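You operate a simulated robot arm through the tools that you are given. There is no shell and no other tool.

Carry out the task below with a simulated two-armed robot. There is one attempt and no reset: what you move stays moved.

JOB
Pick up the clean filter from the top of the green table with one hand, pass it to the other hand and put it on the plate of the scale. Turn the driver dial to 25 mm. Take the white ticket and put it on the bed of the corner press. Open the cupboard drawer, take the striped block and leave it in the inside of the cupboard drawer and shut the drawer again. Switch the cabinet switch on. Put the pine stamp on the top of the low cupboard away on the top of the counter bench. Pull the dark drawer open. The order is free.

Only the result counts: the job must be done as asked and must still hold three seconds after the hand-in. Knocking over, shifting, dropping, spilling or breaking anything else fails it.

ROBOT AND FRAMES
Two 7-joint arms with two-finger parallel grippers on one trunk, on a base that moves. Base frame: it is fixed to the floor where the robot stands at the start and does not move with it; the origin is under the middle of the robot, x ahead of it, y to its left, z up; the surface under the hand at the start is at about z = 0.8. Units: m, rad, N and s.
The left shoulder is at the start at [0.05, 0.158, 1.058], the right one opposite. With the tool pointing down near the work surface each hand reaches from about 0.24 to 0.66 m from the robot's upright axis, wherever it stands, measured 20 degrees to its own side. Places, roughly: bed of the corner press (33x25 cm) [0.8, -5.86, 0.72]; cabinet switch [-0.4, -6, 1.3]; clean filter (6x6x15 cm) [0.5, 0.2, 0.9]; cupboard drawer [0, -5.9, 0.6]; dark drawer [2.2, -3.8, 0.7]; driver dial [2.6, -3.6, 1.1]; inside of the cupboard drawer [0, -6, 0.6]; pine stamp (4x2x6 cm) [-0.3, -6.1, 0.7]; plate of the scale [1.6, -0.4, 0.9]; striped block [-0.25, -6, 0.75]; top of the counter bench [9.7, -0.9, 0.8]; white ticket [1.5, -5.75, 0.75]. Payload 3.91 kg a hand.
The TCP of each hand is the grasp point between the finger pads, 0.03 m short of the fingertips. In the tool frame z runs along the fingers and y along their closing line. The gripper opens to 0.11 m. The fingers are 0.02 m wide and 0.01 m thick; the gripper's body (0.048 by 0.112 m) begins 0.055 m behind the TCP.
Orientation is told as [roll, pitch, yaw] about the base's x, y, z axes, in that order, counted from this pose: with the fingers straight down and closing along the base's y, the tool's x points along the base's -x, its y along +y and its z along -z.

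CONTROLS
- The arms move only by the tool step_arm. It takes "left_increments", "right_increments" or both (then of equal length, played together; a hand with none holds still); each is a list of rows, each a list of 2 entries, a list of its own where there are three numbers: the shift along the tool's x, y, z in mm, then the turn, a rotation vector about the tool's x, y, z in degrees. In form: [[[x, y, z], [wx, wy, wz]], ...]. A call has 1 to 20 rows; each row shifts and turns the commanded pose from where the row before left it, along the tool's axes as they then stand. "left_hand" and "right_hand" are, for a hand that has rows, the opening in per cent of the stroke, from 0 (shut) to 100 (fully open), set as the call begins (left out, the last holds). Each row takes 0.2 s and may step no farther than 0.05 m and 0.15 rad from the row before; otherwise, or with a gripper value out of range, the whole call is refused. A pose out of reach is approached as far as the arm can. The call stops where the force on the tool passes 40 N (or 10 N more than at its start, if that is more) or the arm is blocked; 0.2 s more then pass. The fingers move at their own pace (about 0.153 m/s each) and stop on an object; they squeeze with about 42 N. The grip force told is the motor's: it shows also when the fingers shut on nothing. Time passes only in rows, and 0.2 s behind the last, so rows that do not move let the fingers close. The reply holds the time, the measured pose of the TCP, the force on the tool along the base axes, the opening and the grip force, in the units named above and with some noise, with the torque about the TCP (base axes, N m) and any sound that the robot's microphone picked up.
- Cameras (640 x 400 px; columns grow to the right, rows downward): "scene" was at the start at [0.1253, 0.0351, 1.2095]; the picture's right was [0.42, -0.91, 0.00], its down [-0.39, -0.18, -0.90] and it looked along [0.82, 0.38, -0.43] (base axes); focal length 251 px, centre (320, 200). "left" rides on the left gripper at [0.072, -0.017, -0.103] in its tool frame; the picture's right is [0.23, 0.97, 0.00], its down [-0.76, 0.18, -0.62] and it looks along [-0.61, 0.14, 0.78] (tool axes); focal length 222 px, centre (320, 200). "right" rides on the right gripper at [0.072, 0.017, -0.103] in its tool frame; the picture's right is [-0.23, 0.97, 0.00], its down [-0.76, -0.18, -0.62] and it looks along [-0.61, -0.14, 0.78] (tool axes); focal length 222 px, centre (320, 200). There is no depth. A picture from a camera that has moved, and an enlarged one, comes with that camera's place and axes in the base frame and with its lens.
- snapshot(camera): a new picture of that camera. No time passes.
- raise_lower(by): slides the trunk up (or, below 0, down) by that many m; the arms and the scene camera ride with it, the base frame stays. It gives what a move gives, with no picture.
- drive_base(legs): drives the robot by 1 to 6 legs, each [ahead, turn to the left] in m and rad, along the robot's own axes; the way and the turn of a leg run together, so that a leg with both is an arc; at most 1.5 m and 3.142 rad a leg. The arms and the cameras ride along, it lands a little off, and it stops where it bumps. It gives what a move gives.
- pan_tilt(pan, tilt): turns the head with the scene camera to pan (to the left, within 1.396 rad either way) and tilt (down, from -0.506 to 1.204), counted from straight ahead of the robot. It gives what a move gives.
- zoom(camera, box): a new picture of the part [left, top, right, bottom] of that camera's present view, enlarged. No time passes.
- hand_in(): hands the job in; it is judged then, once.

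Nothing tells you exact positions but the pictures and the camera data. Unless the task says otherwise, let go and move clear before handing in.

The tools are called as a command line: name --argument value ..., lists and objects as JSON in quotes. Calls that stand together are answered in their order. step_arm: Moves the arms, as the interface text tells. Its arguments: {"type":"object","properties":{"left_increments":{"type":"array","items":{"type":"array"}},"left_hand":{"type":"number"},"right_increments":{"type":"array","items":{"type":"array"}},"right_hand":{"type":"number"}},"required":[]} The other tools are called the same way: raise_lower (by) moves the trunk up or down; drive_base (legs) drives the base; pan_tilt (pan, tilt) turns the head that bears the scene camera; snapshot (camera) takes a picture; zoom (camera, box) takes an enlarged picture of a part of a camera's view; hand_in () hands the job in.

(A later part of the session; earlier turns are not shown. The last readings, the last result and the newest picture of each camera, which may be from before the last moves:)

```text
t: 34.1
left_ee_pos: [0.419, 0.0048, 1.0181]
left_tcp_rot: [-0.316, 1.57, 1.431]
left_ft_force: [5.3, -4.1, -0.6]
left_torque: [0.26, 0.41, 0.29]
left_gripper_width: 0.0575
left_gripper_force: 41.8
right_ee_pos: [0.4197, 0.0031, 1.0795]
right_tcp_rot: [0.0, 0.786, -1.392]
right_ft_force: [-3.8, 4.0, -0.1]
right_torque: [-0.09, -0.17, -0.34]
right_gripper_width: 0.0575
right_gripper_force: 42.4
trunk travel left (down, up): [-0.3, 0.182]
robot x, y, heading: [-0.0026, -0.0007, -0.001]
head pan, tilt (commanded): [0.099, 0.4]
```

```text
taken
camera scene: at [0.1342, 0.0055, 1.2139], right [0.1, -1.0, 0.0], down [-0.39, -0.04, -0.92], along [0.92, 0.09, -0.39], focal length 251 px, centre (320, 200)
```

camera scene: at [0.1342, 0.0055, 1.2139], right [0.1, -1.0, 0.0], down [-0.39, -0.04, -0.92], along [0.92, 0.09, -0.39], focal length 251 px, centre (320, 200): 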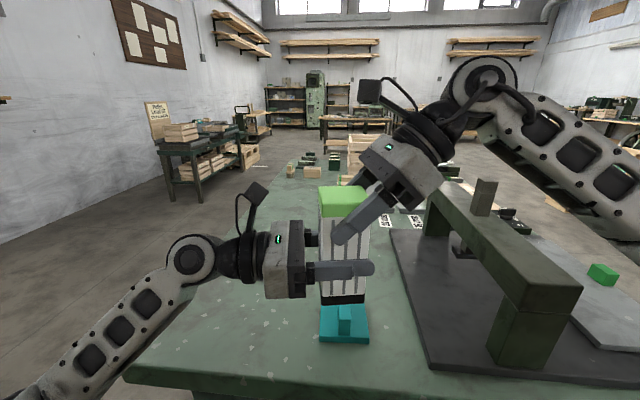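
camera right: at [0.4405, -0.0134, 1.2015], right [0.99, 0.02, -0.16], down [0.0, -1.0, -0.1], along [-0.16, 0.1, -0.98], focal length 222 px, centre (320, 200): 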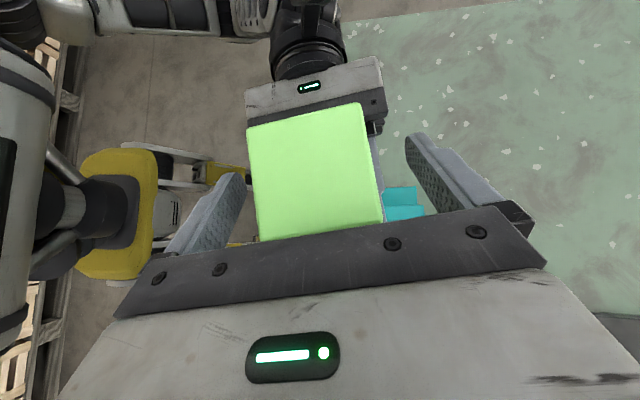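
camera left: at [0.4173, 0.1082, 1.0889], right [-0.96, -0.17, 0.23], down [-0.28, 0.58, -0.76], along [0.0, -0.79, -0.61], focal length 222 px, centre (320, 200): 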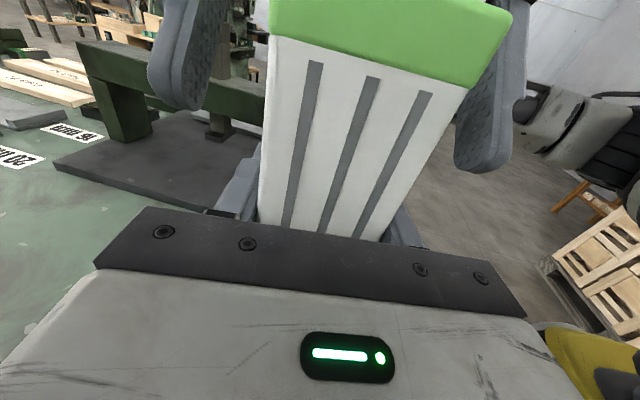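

Both hands now hold the filter. I'll open the left hand and draw it back.

step_arm --left_increments '[[[0, 0, 0], [0, 0, 0]], [[0, 0, 0], [0, 0, 0]], [[0, 0, 0], [0, 0, 0]]]' --left_hand 100

step_arm --left_increments '[[[0, 0, -30], [0, 0, 0]], [[0, 0, -35], [0, 0, 0]], [[0, 0, -40], [0, 0, 0]], [[0, 0, -40], [0, 0, 0]], [[0, 0, -40], [0, 0, 0]]]'

snapshot --camera "scene"

snapshot --camera "left"

```text
t: 35.0
left_ee_pos: [0.4187, 0.0038, 1.0171]
left_tcp_rot: [-1.005, 1.57, 0.746]
left_ft_force: [-0.3, 0.7, 0.1]
left_torque: [-0.02, 0.02, 0.03]
left_gripper_width: 0.1101
left_gripper_force: 0.0
right_ee_pos: [0.4204, 0.0031, 1.0791]
right_tcp_rot: [0.0, 0.784, -1.39]
right_ft_force: [-0.5, -0.8, -0.3]
right_torque: [-0.01, 0.0, 0.01]
right_gripper_width: 0.0577
right_gripper_force: 41.6
trunk travel left (down, up): [-0.3, 0.182]
robot x, y, heading: [-0.0009, -0.0003, 0.0]
head pan, tilt (commanded): [0.099, 0.4]
```

```text
t: 36.1
left_ee_pos: [0.3851, 0.1868, 1.0208]
left_tcp_rot: [-2.082, 1.571, -0.334]
left_ft_force: [0.7, -0.6, -0.4]
left_torque: [0.03, -0.02, -0.03]
left_gripper_width: 0.1101
left_gripper_force: 0.0
right_ee_pos: [0.4192, 0.0031, 1.0782]
right_tcp_rot: [0.001, 0.785, -1.39]
right_ft_force: [-0.2, 0.9, -0.9]
right_torque: [-0.01, -0.02, 0.01]
right_gripper_width: 0.0578
right_gripper_force: 42.9
trunk travel left (down, up): [-0.3, 0.182]
robot x, y, heading: [0.0001, -0.0014, 0.002]
head pan, tilt (commanded): [0.099, 0.4]
```

```text
taken
camera scene: at [0.1342, 0.0056, 1.2139], right [0.1, -1.0, 0.0], down [-0.39, -0.04, -0.92], along [0.92, 0.09, -0.39], focal length 251 px, centre (320, 200)
```

scene: 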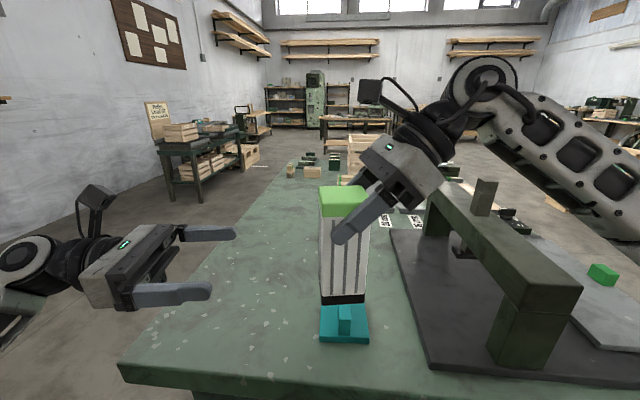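

```text
taken
camera left: at [0.3829, 0.2922, 1.0909], right [-0.96, -0.17, 0.23], down [-0.28, 0.58, -0.76], along [0.0, -0.79, -0.61], focal length 222 px, centre (320, 200)
```

left: 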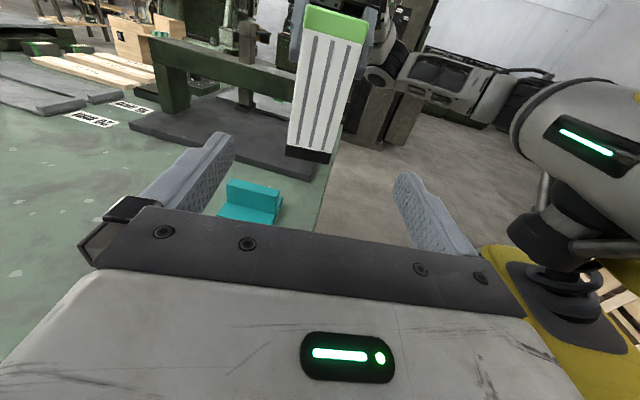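

The handover worked. I'll fold the left hand back to fingers-down and raise the right hand with the filter before driving.

step_arm --left_increments '[[[10, 0, -35], [0, 0, 0]], [[10, 0, -35], [0, 0, 0]], [[10, 0, -30], [0, 0, 0]], [[0, 0, 0], [0, -8.2, 0]], [[0, 0, 0], [0, -8.2, 0]], [[0, 0, 0], [0, -8.2, 0]], [[0, 0, 0], [0, -8.2, 0]], [[0, 0, 0], [0, -8.2, 0]], [[0, 0, 0], [0, -8.2, 0]], [[0, 0, 0], [0, -8.2, 0]], [[0, 0, 0], [0, -8.2, 0]], [[0, 0, 0], [0, -8.2, 0]], [[0, 0, 0], [0, -8.2, 0]], [[0, 0, 0], [0, -8, 0]]]'

step_arm --left_increments '[[[0, 0, -10], [0, 0, 8.4]], [[0, 0, -10], [0, 0, 8.4]], [[0, 0, -10], [0, 0, 8.4]], [[0, 0, -10], [0, 0, 8.4]], [[0, 0, -10], [0, 0, 8.4]], [[0, 0, -10], [0, 0, 8.4]], [[0, 0, 0], [0, 0, 8.4]], [[0, 0, 0], [0, 0, 8.4]], [[0, 0, 0], [0, 0, 8.4]], [[0, 0, 0], [0, 0, 8.4]], [[0, 0, 0], [0, 0, 8.4]], [[0, 0, 0], [0, 0, 7.6]]]'

snapshot --camera "scene"

```text
t: 39.1
left_ee_pos: [0.3674, 0.2837, 1.0497]
left_tcp_rot: [-0.002, -0.001, 1.749]
left_ft_force: [-0.4, -0.2, 0.7]
left_torque: [0.01, 0.01, 0.04]
left_gripper_width: 0.11
left_gripper_force: 0.2
right_ee_pos: [0.4188, 0.0033, 1.0789]
right_tcp_rot: [-0.001, 0.786, -1.391]
right_ft_force: [-0.1, 1.6, -0.2]
right_torque: [0.0, 0.01, 0.02]
right_gripper_width: 0.0577
right_gripper_force: 42.1
trunk travel left (down, up): [-0.3, 0.182]
robot x, y, heading: [-0.0027, 0.0037, 0.001]
head pan, tilt (commanded): [0.099, 0.4]
```

```text
t: 41.8
left_ee_pos: [0.3675, 0.2845, 1.109]
left_tcp_rot: [0.0, -0.001, 0.0]
left_ft_force: [-0.5, -0.6, 0.1]
left_torque: [0.0, 0.0, 0.01]
left_gripper_width: 0.1096
left_gripper_force: 0.1
right_ee_pos: [0.4194, 0.0046, 1.0781]
right_tcp_rot: [0.001, 0.785, -1.39]
right_ft_force: [0.1, -0.1, -1.3]
right_torque: [0.01, 0.0, -0.01]
right_gripper_width: 0.0575
right_gripper_force: 42.1
trunk travel left (down, up): [-0.3, 0.182]
robot x, y, heading: [-0.0005, -0.0003, 0.001]
head pan, tilt (commanded): [0.099, 0.4]
```

```text
taken
camera scene: at [0.1342, 0.0055, 1.2139], right [0.1, -1.0, 0.0], down [-0.39, -0.04, -0.92], along [0.92, 0.09, -0.39], focal length 251 px, centre (320, 200)
```

scene: 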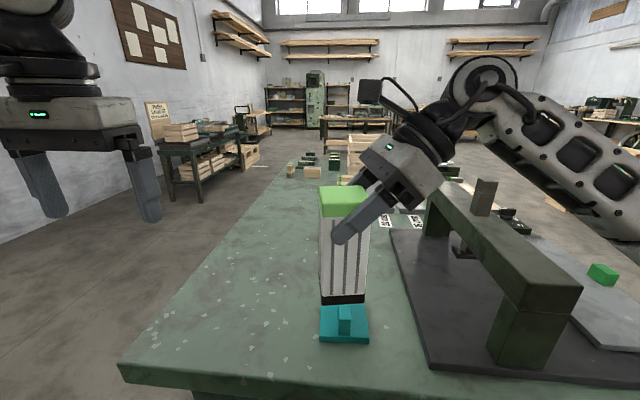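

The filter hangs from the right hand with its bottom near z = 0.95. I'll back off from the table and look toward the south side before driving round it.

drive_base --legs '[[-0.5, 0]]'

pan_tilt --pan -0.7 --tilt 0.35

snapshot --camera "scene"

pan_tilt --pan -1.39 --tilt 0.35

snapshot --camera "scene"

```text
t: 44.7
left_ee_pos: [-0.1315, 0.2844, 1.109]
left_tcp_rot: [-0.001, 0.001, 0.009]
left_ft_force: [0.6, 0.0, 0.5]
left_torque: [0.02, 0.0, 0.02]
left_gripper_width: 0.1101
left_gripper_force: 0.0
right_ee_pos: [-0.0785, 0.0048, 1.0788]
right_tcp_rot: [0.001, 0.785, -1.384]
right_ft_force: [0.3, 0.2, 0.2]
right_torque: [0.02, -0.01, 0.01]
right_gripper_width: 0.0577
right_gripper_force: 41.3
trunk travel left (down, up): [-0.3, 0.182]
robot x, y, heading: [-0.4979, -0.0009, 0.003]
head pan, tilt (commanded): [0.099, 0.4]
```

```text
t: 45.8
left_ee_pos: [-0.1316, 0.2839, 1.1104]
left_tcp_rot: [0.0, -0.001, 0.008]
left_ft_force: [0.3, -0.1, 0.0]
left_torque: [0.02, 0.01, 0.01]
left_gripper_width: 0.1099
left_gripper_force: 0.1
right_ee_pos: [-0.0786, 0.0045, 1.079]
right_tcp_rot: [0.0, 0.786, -1.387]
right_ft_force: [-0.1, 0.0, -1.5]
right_torque: [0.02, 0.01, 0.0]
right_gripper_width: 0.0577
right_gripper_force: 41.7
trunk travel left (down, up): [-0.3, 0.182]
robot x, y, heading: [-0.4966, -0.0004, 0.008]
head pan, tilt (commanded): [-0.7, 0.351]
```

```text
taken
camera scene: at [-0.384, -0.0643, 1.2184], right [-0.64, -0.77, 0.0], down [-0.26, 0.22, -0.94], along [0.72, -0.6, -0.34], focal length 251 px, centre (320, 200)
```

scene: 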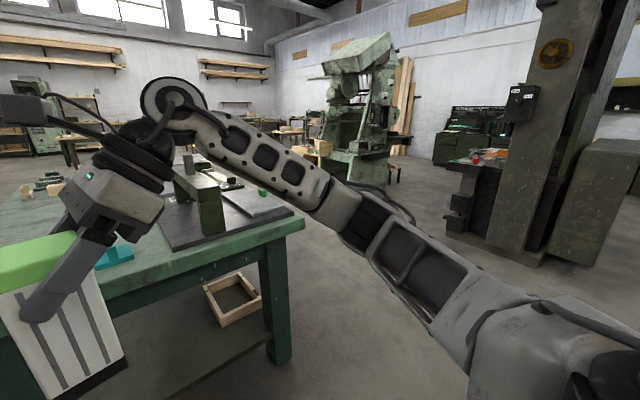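

```text
t: 46.9
left_ee_pos: [-0.132, 0.2846, 1.1093]
left_tcp_rot: [-0.001, 0.001, 0.008]
left_ft_force: [0.0, -0.1, 0.6]
left_torque: [-0.02, 0.0, -0.01]
left_gripper_width: 0.1096
left_gripper_force: 0.0
right_ee_pos: [-0.0775, 0.0051, 1.0776]
right_tcp_rot: [0.001, 0.786, -1.388]
right_ft_force: [-0.3, -1.1, -1.1]
right_torque: [0.02, 0.0, 0.0]
right_gripper_width: 0.0578
right_gripper_force: 42.3
trunk travel left (down, up): [-0.3, 0.182]
robot x, y, heading: [-0.4979, -0.0025, 0.005]
head pan, tilt (commanded): [-1.389, 0.351]
```

```text
taken
camera scene: at [-0.4383, -0.0962, 1.2184], right [-0.98, -0.19, 0.0], down [-0.06, 0.34, -0.94], along [0.17, -0.92, -0.34], focal length 251 px, centre (320, 200)
```

scene: 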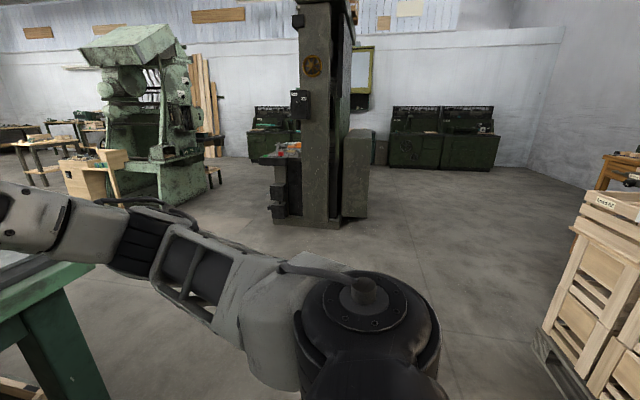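

The floor south of the table is open. The column stands near [0, −2.7] and the crates near x = −1.5. I'll drive around the table's south side.

drive_base --legs '[[0, -1.571], [1.2, 0], [0, 1.571]]'

pan_tilt --pan 0.5 --tilt 0.3

snapshot --camera "scene"

```text
t: 60.6
left_ee_pos: [-0.1346, -0.9063, 1.1095]
left_tcp_rot: [0.001, 0.0, 0.006]
left_ft_force: [0.0, 0.6, 1.0]
left_torque: [-0.01, 0.02, 0.02]
left_gripper_width: 0.1101
left_gripper_force: 0.0
right_ee_pos: [-0.0822, -1.1858, 1.0781]
right_tcp_rot: [-0.002, 0.787, -1.387]
right_ft_force: [-0.6, 0.0, -1.0]
right_torque: [0.01, 0.01, 0.0]
right_gripper_width: 0.0579
right_gripper_force: 42.4
trunk travel left (down, up): [-0.3, 0.182]
robot x, y, heading: [-0.5001, -1.1926, 0.001]
head pan, tilt (commanded): [-1.389, 0.351]
```

```text
t: 62.5
left_ee_pos: [-0.1352, -0.9047, 1.1085]
left_tcp_rot: [0.001, 0.001, 0.008]
left_ft_force: [-0.5, -0.2, 0.7]
left_torque: [-0.02, 0.04, 0.02]
left_gripper_width: 0.1099
left_gripper_force: 0.1
right_ee_pos: [-0.0819, -1.1857, 1.0789]
right_tcp_rot: [-0.002, 0.787, -1.387]
right_ft_force: [0.1, -0.9, -0.4]
right_torque: [-0.03, 0.01, -0.04]
right_gripper_width: 0.0578
right_gripper_force: 42.4
trunk travel left (down, up): [-0.3, 0.182]
robot x, y, heading: [-0.4999, -1.1915, 0.003]
head pan, tilt (commanded): [0.499, 0.3]
```

```text
taken
camera scene: at [-0.3774, -1.1497, 1.2231], right [0.48, -0.88, 0.0], down [-0.26, -0.14, -0.96], along [0.84, 0.46, -0.3], focal length 251 px, centre (320, 200)
```

scene: 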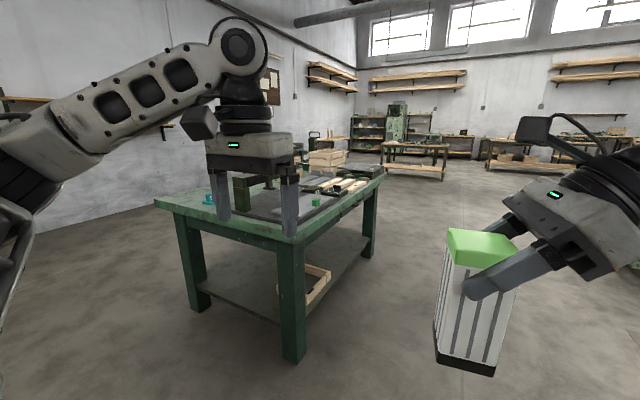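

The way east is clear. I'll drive along the table to x ≈ 1.6 and turn to face it.

drive_base --legs '[[1.5, 0], [0.6, 0], [0, 1.571]]'

pan_tilt --pan 0.0 --tilt 0.4

snapshot --camera "scene"

```text
t: 76.5
left_ee_pos: [1.2699, -0.8263, 1.1091]
left_tcp_rot: [0.002, 0.001, 1.585]
left_ft_force: [-0.5, -0.2, 0.6]
left_torque: [0.01, -0.02, -0.01]
left_gripper_width: 0.1097
left_gripper_force: 0.1
right_ee_pos: [1.5497, -0.7706, 1.0786]
right_tcp_rot: [0.0, 0.785, 0.191]
right_ft_force: [-0.2, -0.3, 0.2]
right_torque: [-0.02, -0.01, 0.0]
right_gripper_width: 0.0576
right_gripper_force: 41.7
trunk travel left (down, up): [-0.3, 0.182]
robot x, y, heading: [1.5598, -1.1863, 1.581]
head pan, tilt (commanded): [0.499, 0.3]
```

```text
t: 77.5
left_ee_pos: [1.2694, -0.8258, 1.108]
left_tcp_rot: [0.002, 0.0, 1.584]
left_ft_force: [-0.6, 0.4, -0.2]
left_torque: [0.02, 0.04, -0.04]
left_gripper_width: 0.1099
left_gripper_force: 0.1
right_ee_pos: [1.5502, -0.7709, 1.0789]
right_tcp_rot: [-0.003, 0.785, 0.189]
right_ft_force: [0.4, -0.3, -0.6]
right_torque: [-0.02, -0.05, 0.02]
right_gripper_width: 0.0578
right_gripper_force: 42.3
trunk travel left (down, up): [-0.3, 0.182]
robot x, y, heading: [1.5592, -1.1904, 1.583]
head pan, tilt (commanded): [0.0, 0.4]
```

```text
taken
camera scene: at [1.5582, -1.061, 1.2139], right [1.0, 0.01, 0.0], down [0.0, -0.39, -0.92], along [-0.01, 0.92, -0.39], focal length 251 px, centre (320, 200)
```

scene: 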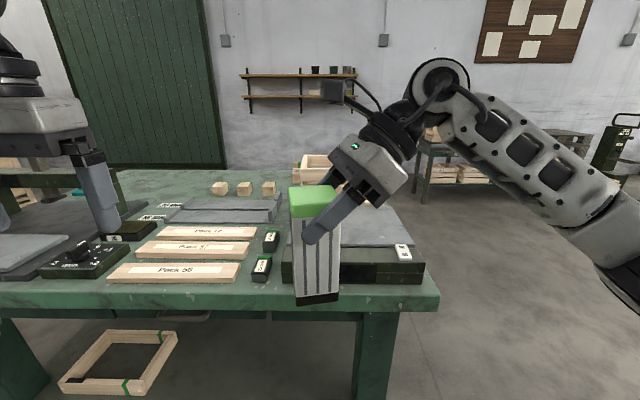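

The scale sits near the table's east end, partly hidden behind the filter. I'll zoom in on it.

zoom --camera "scene" --box '[220, 150, 460, 300]'

snapshot --camera "right"

```text
2.67 times, centred on (340, 225) of scene
camera zoom: at [1.5582, -1.061, 1.2139], right [1.0, 0.01, 0.0], down [0.0, -0.39, -0.92], along [-0.01, 0.92, -0.39], focal length 668 px, centre (267, 133)
```

zoom: 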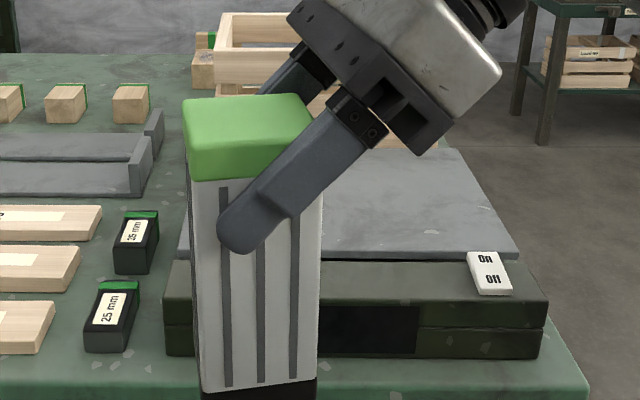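

```text
taken
camera right: at [1.5686, -0.7489, 1.2013], right [-0.03, 0.99, -0.16], down [1.0, 0.01, -0.1], along [-0.09, -0.16, -0.98], focal length 222 px, centre (320, 200)
```

right: 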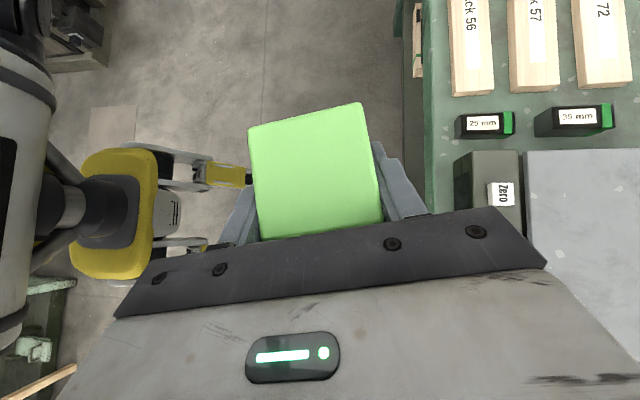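

The scale's ledge carries Zero and On/Off buttons, and its plate covers about x 1.47–1.78, y −0.55 to −0.32 at z ≈ 0.88. I'll drive a little closer with the filter above it.

drive_base --legs '[[0.16, 0]]'

snapshot --camera "scene"

```text
t: 78.9
left_ee_pos: [1.2692, -0.6661, 1.1099]
left_tcp_rot: [0.001, 0.0, 1.585]
left_ft_force: [0.8, -0.2, 0.9]
left_torque: [0.0, -0.04, -0.01]
left_gripper_width: 0.11
left_gripper_force: 0.0
right_ee_pos: [1.5485, -0.6117, 1.079]
right_tcp_rot: [-0.002, 0.784, 0.19]
right_ft_force: [-0.8, 0.2, -0.2]
right_torque: [0.02, 0.01, 0.02]
right_gripper_width: 0.0576
right_gripper_force: 42.1
trunk travel left (down, up): [-0.3, 0.182]
robot x, y, heading: [1.5546, -1.031, 1.582]
head pan, tilt (commanded): [0.0, 0.4]
```

```text
taken
camera scene: at [1.5566, -0.9016, 1.2138], right [1.0, 0.01, 0.0], down [0.0, -0.39, -0.92], along [-0.01, 0.92, -0.39], focal length 251 px, centre (320, 200)
```

scene: 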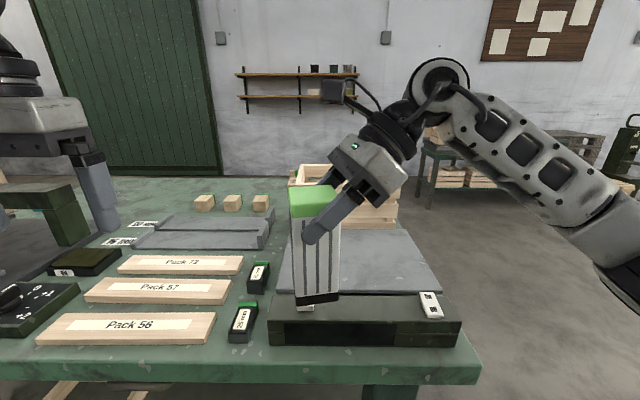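

I'll move the filter over the middle of the plate at its present height.

step_arm --right_increments '[[[-14.1, 28.2, -14.1], [0, 0, 0]], [[-14.1, 28.2, -14.1], [0, 0, 0]], [[-14.1, 28.2, -14.1], [0, 0, 0]], [[-14.1, 28.2, -14.1], [0, 0, 0]], [[-14.1, 28.2, -14.1], [0, 0, 0]], [[0, 0, 0], [0, 0, 0]]]'

snapshot --camera "scene"

snapshot --camera "right"

```text
t: 80.3
left_ee_pos: [1.2693, -0.6658, 1.1087]
left_tcp_rot: [0.001, 0.0, 1.583]
left_ft_force: [0.1, -0.6, 0.3]
left_torque: [0.01, 0.01, 0.04]
left_gripper_width: 0.1099
left_gripper_force: 0.1
right_ee_pos: [1.6211, -0.4548, 1.0785]
right_tcp_rot: [0.001, 0.785, 0.192]
right_ft_force: [-0.1, -0.5, 0.6]
right_torque: [-0.04, 0.02, 0.0]
right_gripper_width: 0.0578
right_gripper_force: 42.4
trunk travel left (down, up): [-0.3, 0.182]
robot x, y, heading: [1.5538, -1.0278, 1.582]
head pan, tilt (commanded): [0.0, 0.4]
```

```text
taken
camera scene: at [1.5568, -0.902, 1.2139], right [1.0, 0.01, 0.0], down [0.0, -0.39, -0.92], along [-0.01, 0.92, -0.39], focal length 251 px, centre (320, 200)
```

scene: 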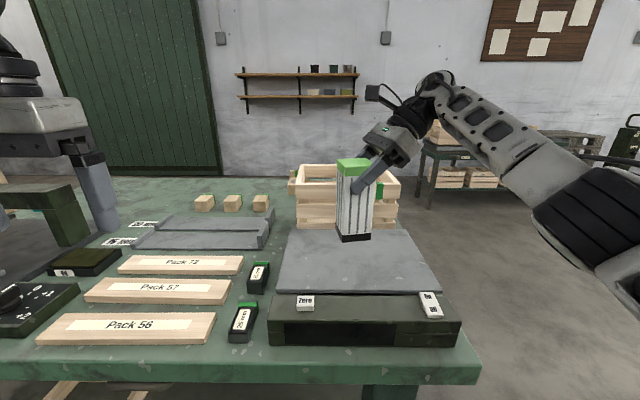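

```text
taken
camera right: at [1.6392, -0.4321, 1.2005], right [-0.03, 0.99, -0.16], down [1.0, 0.01, -0.1], along [-0.09, -0.16, -0.98], focal length 222 px, centre (320, 200)
```

right: 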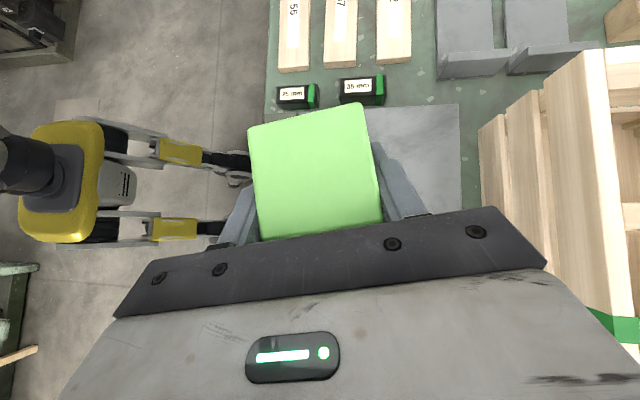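

The filter is over the middle of the plate. I'll lower it most of the way, then go down in small steps.

step_arm --right_increments '[[[-14.1, 0, 14.1], [0, 0, 0]], [[-14.1, 0, 14.1], [0, 0, 0]], [[-10.6, 0, 10.6], [0, 0, 0]], [[-5, 0, 5], [0, 0, 0]], [[0, 0, 0], [0, 0, 0]]]'

snapshot --camera "scene"

zoom --camera "scene" --box '[260, 140, 460, 265]'

```text
t: 81.5
left_ee_pos: [1.2686, -0.6666, 1.1094]
left_tcp_rot: [0.003, 0.001, 1.584]
left_ft_force: [-0.1, 0.4, -0.3]
left_torque: [-0.01, -0.04, 0.01]
left_gripper_width: 0.11
left_gripper_force: 0.1
right_ee_pos: [1.6199, -0.4558, 1.0166]
right_tcp_rot: [-0.002, 0.785, 0.19]
right_ft_force: [-0.4, 0.2, 0.7]
right_torque: [0.01, -0.02, 0.01]
right_gripper_width: 0.0575
right_gripper_force: 41.6
trunk travel left (down, up): [-0.3, 0.182]
robot x, y, heading: [1.5573, -1.0312, 1.578]
head pan, tilt (commanded): [0.0, 0.4]
```

```text
taken
camera scene: at [1.5567, -0.902, 1.2139], right [1.0, 0.01, 0.0], down [0.0, -0.39, -0.92], along [-0.01, 0.92, -0.39], focal length 251 px, centre (320, 200)
```

scene: 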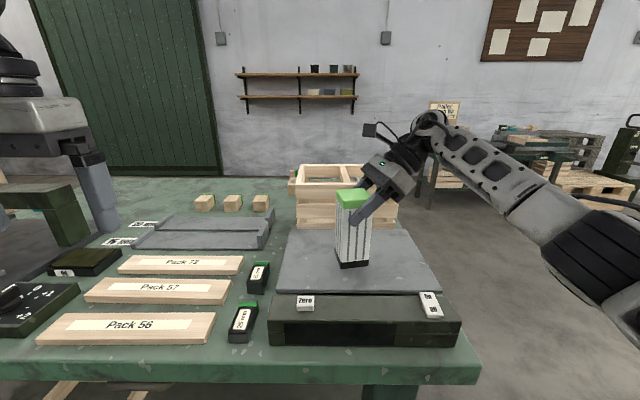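

```text
3.20 times, centred on (360, 202) of scene
camera zoom: at [1.5567, -0.902, 1.2139], right [1.0, 0.01, 0.0], down [0.0, -0.39, -0.92], along [-0.01, 0.92, -0.39], focal length 802 px, centre (192, 192)
```

zoom: 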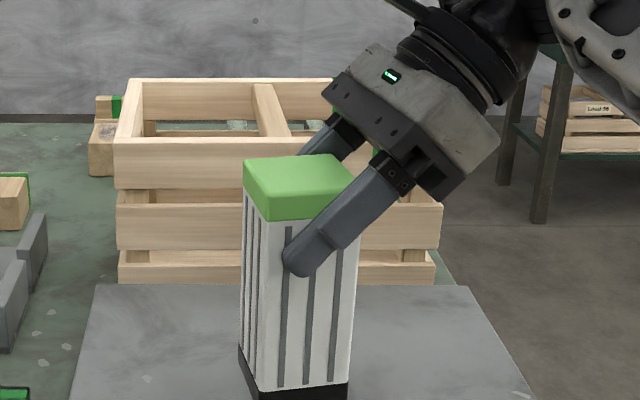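

step_arm --right_increments '[[[-2.1, 0, 2.1], [0, 0, 0]], [[-2.1, 0, 2.1], [0, 0, 0]], [[-2.1, 0, 2.1], [0, 0, 0]], [[0, 0, 0], [0, 0, 0]]]'

```text
t: 82.5
left_ee_pos: [1.2675, -0.6664, 1.1092]
left_tcp_rot: [0.002, -0.001, 1.585]
left_ft_force: [-0.4, -0.8, -0.1]
left_torque: [-0.01, -0.02, -0.01]
left_gripper_width: 0.1098
left_gripper_force: 0.1
right_ee_pos: [1.6208, -0.4543, 1.0069]
right_tcp_rot: [-0.002, 0.785, 0.19]
right_ft_force: [0.5, -0.8, -1.4]
right_torque: [0.0, -0.02, -0.04]
right_gripper_width: 0.0581
right_gripper_force: 42.5
trunk travel left (down, up): [-0.3, 0.182]
robot x, y, heading: [1.5576, -1.0344, 1.58]
head pan, tilt (commanded): [0.0, 0.4]
```

The plate hasn't been reached yet, so I'll keep going down gently.

step_arm --right_increments '[[[-1.4, 0, 1.4], [0, 0, 0]], [[-1.4, 0, 1.4], [0, 0, 0]], [[-1.4, 0, 1.4], [0, 0, 0]], [[0, 0, 0], [0, 0, 0]]]'

zoom --camera "scene" --box '[280, 200, 440, 300]'

```text
t: 83.5
left_ee_pos: [1.268, -0.6668, 1.1104]
left_tcp_rot: [0.001, 0.0, 1.585]
left_ft_force: [-0.4, -0.4, 0.1]
left_torque: [0.0, -0.01, 0.03]
left_gripper_width: 0.1097
left_gripper_force: 0.1
right_ee_pos: [1.6201, -0.4552, 1.0017]
right_tcp_rot: [-0.001, 0.784, 0.188]
right_ft_force: [0.2, 1.0, 0.7]
right_torque: [0.0, -0.04, 0.01]
right_gripper_width: 0.0579
right_gripper_force: 41.8
trunk travel left (down, up): [-0.3, 0.182]
robot x, y, heading: [1.5551, -1.0273, 1.581]
head pan, tilt (commanded): [0.0, 0.4]
```

```text
4.00 times, centred on (360, 250) of scene
camera zoom: at [1.5567, -0.902, 1.2139], right [1.0, 0.01, 0.0], down [0.0, -0.39, -0.92], along [-0.01, 0.92, -0.39], focal length 1003 px, centre (160, 0)
```

zoom: 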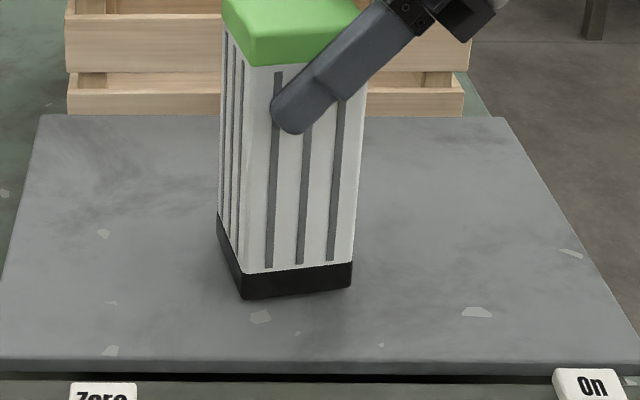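

step_arm --right_increments '[[[-1.4, 0, 1.4], [0, 0, 0]], [[-1.4, 0, 1.4], [0, 0, 0]], [[0, 0, 0], [0, 0, 0]]]'

```text
t: 84.3
left_ee_pos: [1.2679, -0.6662, 1.109]
left_tcp_rot: [0.001, 0.0, 1.584]
left_ft_force: [0.0, 0.4, -0.2]
left_torque: [0.01, -0.01, -0.01]
left_gripper_width: 0.11
left_gripper_force: 0.0
right_ee_pos: [1.6192, -0.4543, 0.9983]
right_tcp_rot: [-0.001, 0.786, 0.192]
right_ft_force: [0.2, 0.9, 0.2]
right_torque: [0.1, 0.03, -0.01]
right_gripper_width: 0.0576
right_gripper_force: 42.1
trunk travel left (down, up): [-0.3, 0.182]
robot x, y, heading: [1.5597, -1.0312, 1.579]
head pan, tilt (commanded): [0.0, 0.4]
```

step_arm --right_increments '[[[-1.4, 0, 1.4], [0, 0, 0]], [[0, 0, 0], [0, 0, 0]]]'

step_arm --right_increments '[[[-1.4, 0, 1.4], [0, 0, 0]], [[0, 0, 0], [0, 0, 0]]]'

zoom --camera "scene" --box '[280, 200, 440, 300]'

```text
t: 84.9
left_ee_pos: [1.2673, -0.6668, 1.1076]
left_tcp_rot: [0.002, 0.002, 1.584]
left_ft_force: [-1.0, -0.1, 0.3]
left_torque: [-0.01, 0.0, 0.01]
left_gripper_width: 0.11
left_gripper_force: 0.0
right_ee_pos: [1.6194, -0.4537, 0.9964]
right_tcp_rot: [0.0, 0.783, 0.19]
right_ft_force: [1.0, -0.6, 1.9]
right_torque: [0.07, -0.11, -0.01]
right_gripper_width: 0.0578
right_gripper_force: 42.4
trunk travel left (down, up): [-0.3, 0.182]
robot x, y, heading: [1.558, -1.0319, 1.585]
head pan, tilt (commanded): [0.0, 0.4]
```

```text
t: 85.5
left_ee_pos: [1.2683, -0.666, 1.1094]
left_tcp_rot: [0.003, -0.001, 1.585]
left_ft_force: [-0.1, -0.6, 0.6]
left_torque: [0.03, 0.0, -0.03]
left_gripper_width: 0.1102
left_gripper_force: 0.1
right_ee_pos: [1.6199, -0.4538, 0.9947]
right_tcp_rot: [0.0, 0.785, 0.191]
right_ft_force: [1.9, 0.8, 3.2]
right_torque: [0.11, -0.24, 0.01]
right_gripper_width: 0.058
right_gripper_force: 42.3
trunk travel left (down, up): [-0.3, 0.182]
robot x, y, heading: [1.5558, -1.0252, 1.581]
head pan, tilt (commanded): [0.0, 0.4]
```

```text
4.00 times, centred on (360, 250) of scene
camera zoom: at [1.5568, -0.9025, 1.214], right [1.0, 0.01, 0.0], down [0.0, -0.39, -0.92], along [-0.01, 0.92, -0.39], focal length 1003 px, centre (160, 0)
```

zoom: 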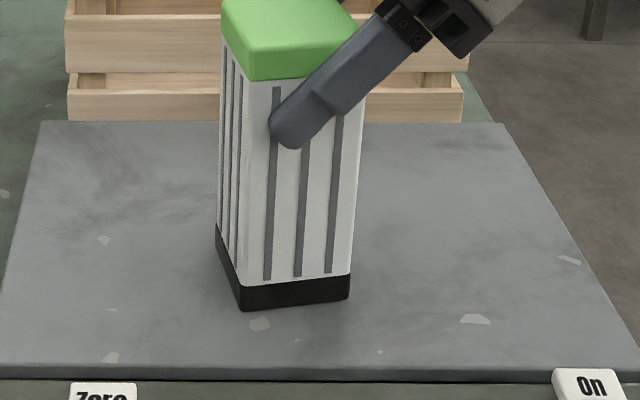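

The filter stands on the plate with light contact. I'll let go and draw back along the fingers.

step_arm --right_increments '[[[0, 0, 0], [0, 0, 0]], [[0, 0, 0], [0, 0, 0]], [[0, 0, 0], [0, 0, 0]]]' --right_hand 100

step_arm --right_increments '[[[0, 0, -20], [0, 0, 0]], [[0, 0, -30], [0, 0, 0]], [[0, 0, -35], [0, 0, 0]], [[0, 0, -35], [0, 0, 0]], [[0, 0, -35], [0, 0, 0]]]'

snapshot --camera "scene"

```text
t: 86.3
left_ee_pos: [1.2679, -0.6665, 1.1086]
left_tcp_rot: [0.001, -0.001, 1.586]
left_ft_force: [-0.1, 0.3, -0.5]
left_torque: [0.05, -0.01, 0.02]
left_gripper_width: 0.1101
left_gripper_force: 0.0
right_ee_pos: [1.6198, -0.4546, 0.9925]
right_tcp_rot: [-0.001, 0.784, 0.192]
right_ft_force: [0.6, 0.3, -0.7]
right_torque: [0.01, 0.01, 0.02]
right_gripper_width: 0.1099
right_gripper_force: 0.0
trunk travel left (down, up): [-0.3, 0.182]
robot x, y, heading: [1.5561, -1.0331, 1.582]
head pan, tilt (commanded): [0.0, 0.4]
```

```text
t: 87.5
left_ee_pos: [1.2695, -0.6667, 1.1095]
left_tcp_rot: [0.001, 0.001, 1.587]
left_ft_force: [0.6, -1.0, -0.4]
left_torque: [-0.01, -0.01, 0.03]
left_gripper_width: 0.1096
left_gripper_force: 0.1
right_ee_pos: [1.7195, -0.4477, 1.0934]
right_tcp_rot: [-0.001, 0.785, 0.192]
right_ft_force: [-0.4, -0.5, 0.4]
right_torque: [0.02, -0.02, 0.04]
right_gripper_width: 0.11
right_gripper_force: 0.1
right hand out of reach, approached as far as the arm can: row 5
trunk travel left (down, up): [-0.3, 0.182]
robot x, y, heading: [1.5622, -1.0314, 1.579]
head pan, tilt (commanded): [0.0, 0.4]
```

```text
taken
camera scene: at [1.557, -0.902, 1.2138], right [1.0, 0.01, 0.0], down [0.0, -0.39, -0.92], along [-0.01, 0.92, -0.39], focal length 251 px, centre (320, 200)
```

scene: 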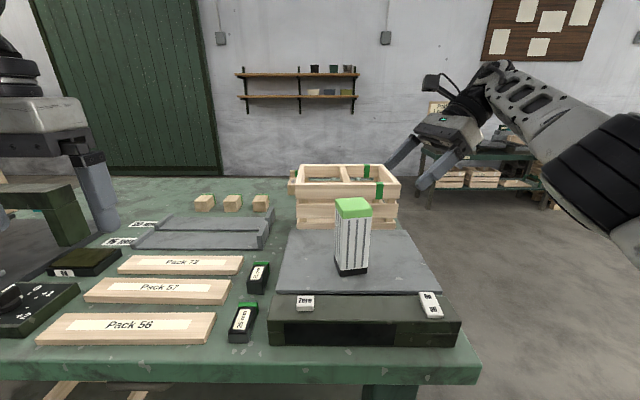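

The filter stands on the plate. I'll back away from the table and fold the right arm to a normal pose.

drive_base --legs '[[-0.45, 0]]'

step_arm --right_increments '[[[0, 0, 0], [0, -7.5, 0]], [[0, 0, 0], [0, -7.5, 0]], [[0, 0, 0], [0, -7.5, 0]], [[0, 0, 0], [0, -7.5, 0]], [[0, 0, 0], [0, -7.5, 0]], [[0, 0, 0], [0, -7.5, 0]], [[0, 0, 0], [0, 0, -8]], [[0, 0, 0], [0, 0, -8]], [[0, 0, 0], [0, 0, -8]], [[0, 0, 0], [0, 0, -8]], [[0, 0, 0], [0, 0, -8]], [[0, 0, 0], [0, 0, -8]], [[0, 0, 0], [0, 0, -8]], [[0, 0, 0], [0, 0, -8]], [[0, 0, 0], [0, 0, -8]], [[0, 0, 0], [0, 0, -7.6]]]'

snapshot --camera "scene"

```text
t: 90.2
left_ee_pos: [1.2713, -1.1169, 1.109]
left_tcp_rot: [0.002, 0.001, 1.586]
left_ft_force: [0.2, -0.6, 0.3]
left_torque: [0.07, 0.02, 0.04]
left_gripper_width: 0.1098
left_gripper_force: 0.0
right_ee_pos: [1.7233, -0.8965, 1.0945]
right_tcp_rot: [0.0, 0.785, 0.192]
right_ft_force: [-0.3, 0.2, -0.8]
right_torque: [-0.01, 0.01, 0.01]
right_gripper_width: 0.11
right_gripper_force: 0.0
trunk travel left (down, up): [-0.3, 0.182]
robot x, y, heading: [1.5617, -1.4785, 1.584]
head pan, tilt (commanded): [0.0, 0.4]
```

```text
t: 93.6
left_ee_pos: [1.2725, -1.1169, 1.1096]
left_tcp_rot: [0.004, 0.001, 1.588]
left_ft_force: [0.0, -0.2, 0.6]
left_torque: [-0.01, 0.03, 0.0]
left_gripper_width: 0.1101
left_gripper_force: 0.1
right_ee_pos: [1.7223, -0.8905, 1.0961]
right_tcp_rot: [0.002, 0.002, 1.577]
right_ft_force: [0.0, -0.2, -0.2]
right_torque: [0.0, 0.01, 0.01]
right_gripper_width: 0.11
right_gripper_force: 0.2
right hand out of reach, approached as far as the arm can: row 4, 7
trunk travel left (down, up): [-0.3, 0.182]
robot x, y, heading: [1.5623, -1.478, 1.582]
head pan, tilt (commanded): [0.0, 0.4]
```

```text
taken
camera scene: at [1.5615, -1.3513, 1.2139], right [1.0, 0.01, 0.0], down [0.01, -0.39, -0.92], along [-0.01, 0.92, -0.39], focal length 251 px, centre (320, 200)
```

scene: 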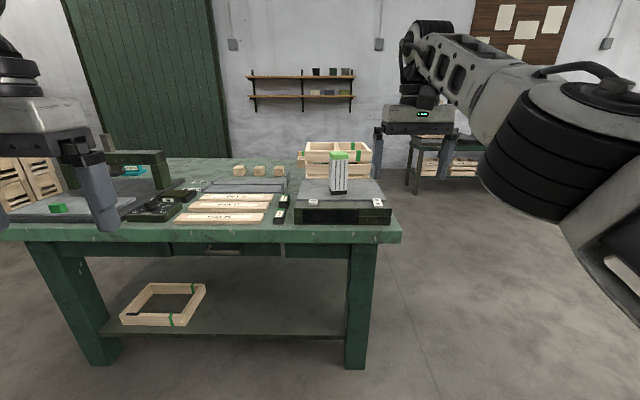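

I'll pull the right arm in, then turn south to survey the machines.

step_arm --right_increments '[[[40, -16, 0], [0, 0, 0]], [[40, -16, 0], [0, 0, 0]], [[40, -16, 0], [0, 0, 0]], [[40, -16, 0], [0, 0, 0]], [[40, -16, 0], [0, 0, 0]], [[30, -16, 0], [0, 0, 0]]]'

drive_base --legs '[[0, -3.141]]'

pan_tilt --pan 0.0 --tilt 0.2

snapshot --camera "scene"

pan_tilt --pan 0.6 --tilt 0.2

snapshot --camera "scene"

pan_tilt --pan -0.7 --tilt 0.2

snapshot --camera "scene"

```text
t: 95.0
left_ee_pos: [1.2722, -1.1176, 1.1098]
left_tcp_rot: [0.001, -0.002, 1.586]
left_ft_force: [0.4, -0.5, 1.6]
left_torque: [0.03, 0.04, 0.0]
left_gripper_width: 0.11
left_gripper_force: 0.0
right_ee_pos: [1.7816, -1.0142, 1.1319]
right_tcp_rot: [0.002, -0.003, 1.579]
right_ft_force: [-0.3, -0.9, 0.1]
right_torque: [0.03, 0.04, 0.01]
right_gripper_width: 0.1103
right_gripper_force: 0.1
right hand out of reach, approached as far as the arm can: row 1, 2, 3, 4
trunk travel left (down, up): [-0.3, 0.182]
robot x, y, heading: [1.5591, -1.4854, 1.581]
head pan, tilt (commanded): [0.0, 0.4]
```

```text
t: 102.7
left_ee_pos: [1.8506, -1.844, 1.1103]
left_tcp_rot: [0.001, 0.001, -1.555]
left_ft_force: [-0.1, -0.9, 0.3]
left_torque: [0.02, -0.02, -0.02]
left_gripper_width: 0.1097
left_gripper_force: 0.1
right_ee_pos: [1.3422, -1.9481, 1.1305]
right_tcp_rot: [-0.002, 0.0, -1.558]
right_ft_force: [-0.8, 0.1, 0.0]
right_torque: [-0.02, 0.0, -0.03]
right_gripper_width: 0.11
right_gripper_force: 0.1
trunk travel left (down, up): [-0.3, 0.182]
robot x, y, heading: [1.5624, -1.4808, -1.557]
head pan, tilt (commanded): [0.0, 0.4]
```

```text
t: 103.5
left_ee_pos: [1.8505, -1.8442, 1.1096]
left_tcp_rot: [0.002, -0.001, -1.553]
left_ft_force: [0.1, 1.6, 0.6]
left_torque: [0.01, -0.01, -0.02]
left_gripper_width: 0.1101
left_gripper_force: 0.0
right_ee_pos: [1.3429, -1.9473, 1.1302]
right_tcp_rot: [0.0, 0.0, -1.559]
right_ft_force: [0.1, 1.1, 0.5]
right_torque: [-0.03, -0.03, -0.04]
right_gripper_width: 0.1102
right_gripper_force: 0.1
trunk travel left (down, up): [-0.3, 0.182]
robot x, y, heading: [1.56, -1.4853, -1.557]
head pan, tilt (commanded): [0.0, 0.201]
```

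```text
taken
camera scene: at [1.5651, -1.6171, 1.2324], right [-1.0, -0.01, 0.0], down [0.0, 0.2, -0.98], along [0.01, -0.98, -0.2], focal length 251 px, centre (320, 200)
```

scene: 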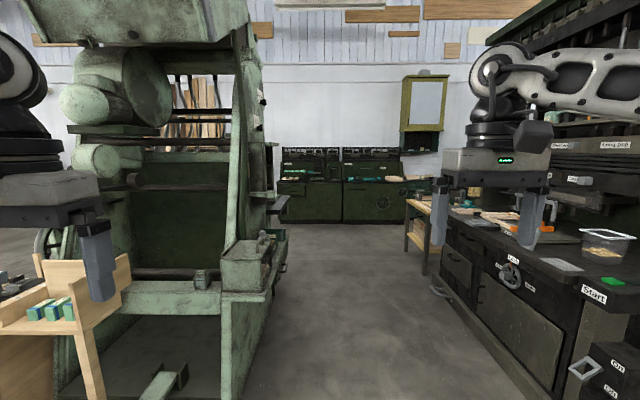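

```text
t: 104.5
left_ee_pos: [1.8512, -1.8452, 1.109]
left_tcp_rot: [0.001, 0.0, -1.553]
left_ft_force: [0.5, -0.5, -0.1]
left_torque: [-0.03, 0.01, 0.04]
left_gripper_width: 0.1103
left_gripper_force: 0.1
right_ee_pos: [1.3434, -1.9469, 1.1305]
right_tcp_rot: [0.001, 0.0, -1.558]
right_ft_force: [-0.1, -0.2, -0.6]
right_torque: [0.01, 0.01, -0.02]
right_gripper_width: 0.1102
right_gripper_force: 0.0
trunk travel left (down, up): [-0.3, 0.182]
robot x, y, heading: [1.5643, -1.4841, -1.556]
head pan, tilt (commanded): [0.6, 0.201]
```

```text
taken
camera scene: at [1.6175, -1.6001, 1.2325], right [-0.82, -0.58, 0.0], down [-0.11, 0.16, -0.98], along [0.56, -0.8, -0.2], focal length 251 px, centre (320, 200)
```

scene: 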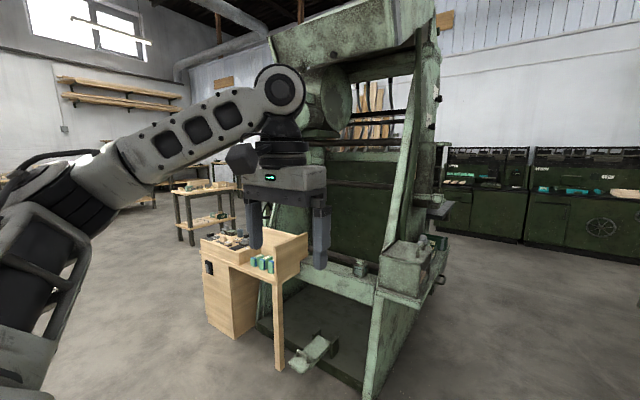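

```text
t: 105.9
left_ee_pos: [1.8508, -1.8446, 1.109]
left_tcp_rot: [0.002, 0.001, -1.553]
left_ft_force: [-0.9, -0.5, -0.9]
left_torque: [0.01, 0.01, -0.01]
left_gripper_width: 0.1099
left_gripper_force: 0.0
right_ee_pos: [1.3424, -1.948, 1.1302]
right_tcp_rot: [0.0, -0.001, -1.558]
right_ft_force: [0.0, 0.7, 0.1]
right_torque: [-0.02, -0.02, -0.01]
right_gripper_width: 0.11
right_gripper_force: 0.1
trunk travel left (down, up): [-0.3, 0.182]
robot x, y, heading: [1.5634, -1.4789, -1.554]
head pan, tilt (commanded): [-0.7, 0.201]
```

```text
taken
camera scene: at [1.5049, -1.596, 1.2325], right [-0.77, 0.63, 0.0], down [0.13, 0.15, -0.98], along [-0.62, -0.76, -0.2], focal length 251 px, centre (320, 200)
```

scene: 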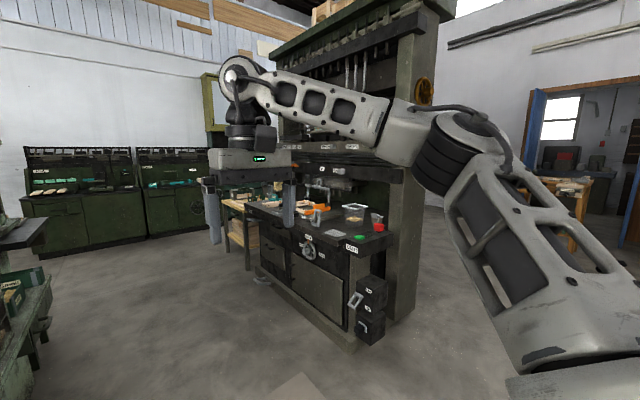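

The green press frame stands to my left (x ≥ 2.0, y ≤ −2.65) and a workbench machine to my right (x ≤ 0.55). The wall cabinets are ahead at y ≈ −5.9. I'll take the corridor between them along x ≈ 1.2 and look at the press from its far side.

drive_base --legs '[[0, -0.55], [0.62, 0], [0, 0.535], [0.8, 0]]'

pan_tilt --pan 0.0 --tilt 0.3

snapshot --camera "scene"

pan_tilt --pan 0.9 --tilt 0.3

snapshot --camera "scene"

pan_tilt --pan -0.9 --tilt 0.3

snapshot --camera "scene"

```text
t: 116.3
left_ee_pos: [1.5085, -3.1928, 1.1078]
left_tcp_rot: [0.001, 0.0, -1.583]
left_ft_force: [0.0, 0.4, 1.4]
left_torque: [0.01, 0.02, -0.01]
left_gripper_width: 0.11
left_gripper_force: 0.1
right_ee_pos: [0.9981, -3.281, 1.1305]
right_tcp_rot: [-0.001, 0.001, -1.589]
right_ft_force: [-0.6, 0.4, -0.5]
right_torque: [0.0, 0.0, 0.02]
right_gripper_width: 0.1098
right_gripper_force: 0.0
trunk travel left (down, up): [-0.3, 0.182]
robot x, y, heading: [1.2321, -2.8187, -1.586]
head pan, tilt (commanded): [-0.7, 0.201]
```

```text
t: 117.4
left_ee_pos: [1.5093, -3.1928, 1.1087]
left_tcp_rot: [0.004, 0.001, -1.582]
left_ft_force: [0.9, -0.2, 0.1]
left_torque: [-0.02, 0.02, 0.02]
left_gripper_width: 0.11
left_gripper_force: 0.1
right_ee_pos: [0.9979, -3.2821, 1.1295]
right_tcp_rot: [-0.001, 0.0, -1.587]
right_ft_force: [-0.2, -0.1, 0.2]
right_torque: [0.06, 0.03, -0.01]
right_gripper_width: 0.1101
right_gripper_force: 0.1
trunk travel left (down, up): [-0.3, 0.182]
robot x, y, heading: [1.2282, -2.8189, -1.586]
head pan, tilt (commanded): [0.0, 0.3]
```

```text
taken
camera scene: at [1.2305, -2.9581, 1.2232], right [-1.0, 0.02, 0.0], down [0.01, 0.3, -0.96], along [-0.02, -0.96, -0.3], focal length 251 px, centre (320, 200)
```

scene: 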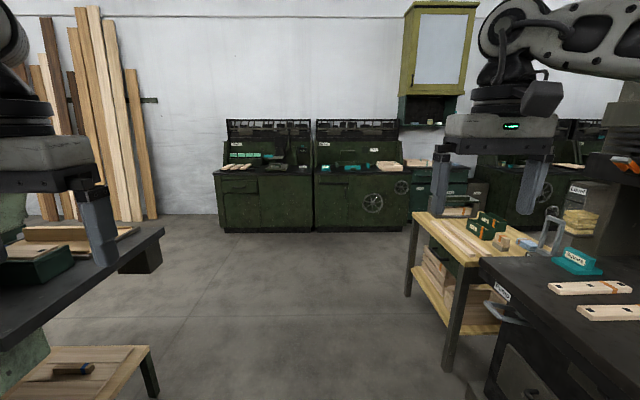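

```text
t: 118.6
left_ee_pos: [1.5099, -3.1932, 1.1087]
left_tcp_rot: [0.003, 0.001, -1.584]
left_ft_force: [-1.0, 0.2, 0.8]
left_torque: [0.01, 0.02, -0.02]
left_gripper_width: 0.1101
left_gripper_force: 0.2
right_ee_pos: [0.9997, -3.2817, 1.1307]
right_tcp_rot: [0.0, 0.0, -1.588]
right_ft_force: [0.2, 1.5, 0.5]
right_torque: [0.0, 0.01, -0.04]
right_gripper_width: 0.1101
right_gripper_force: 0.1
trunk travel left (down, up): [-0.3, 0.182]
robot x, y, heading: [1.2333, -2.82, -1.586]
head pan, tilt (commanded): [0.901, 0.3]
```

```text
taken
camera scene: at [1.3043, -2.924, 1.2232], right [-0.63, -0.77, 0.0], down [-0.23, 0.19, -0.96], along [0.74, -0.61, -0.3], focal length 251 px, centre (320, 200)
```

scene: 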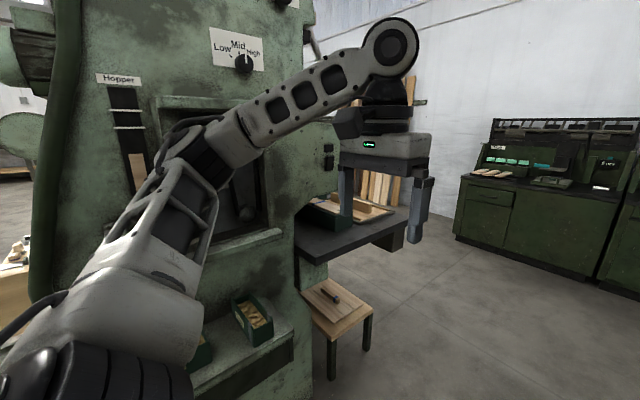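

```text
t: 120.4
left_ee_pos: [1.5098, -3.1934, 1.1086]
left_tcp_rot: [0.003, -0.001, -1.585]
left_ft_force: [-0.8, 0.1, 0.9]
left_torque: [0.04, -0.03, 0.01]
left_gripper_width: 0.1099
left_gripper_force: 0.1
right_ee_pos: [0.9962, -3.2801, 1.1308]
right_tcp_rot: [-0.001, 0.0, -1.588]
right_ft_force: [-0.1, 0.5, -0.8]
right_torque: [0.03, -0.02, -0.02]
right_gripper_width: 0.1101
right_gripper_force: 0.2
trunk travel left (down, up): [-0.3, 0.182]
robot x, y, heading: [1.2284, -2.8218, -1.584]
head pan, tilt (commanded): [-0.901, 0.3]
```

```text
taken
camera scene: at [1.1581, -2.9216, 1.2232], right [-0.61, 0.79, 0.0], down [0.23, 0.18, -0.96], along [-0.76, -0.58, -0.3], focal length 251 px, centre (320, 200)
```

scene: 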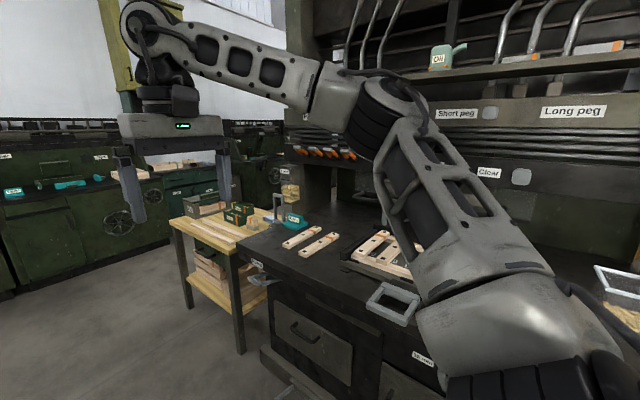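

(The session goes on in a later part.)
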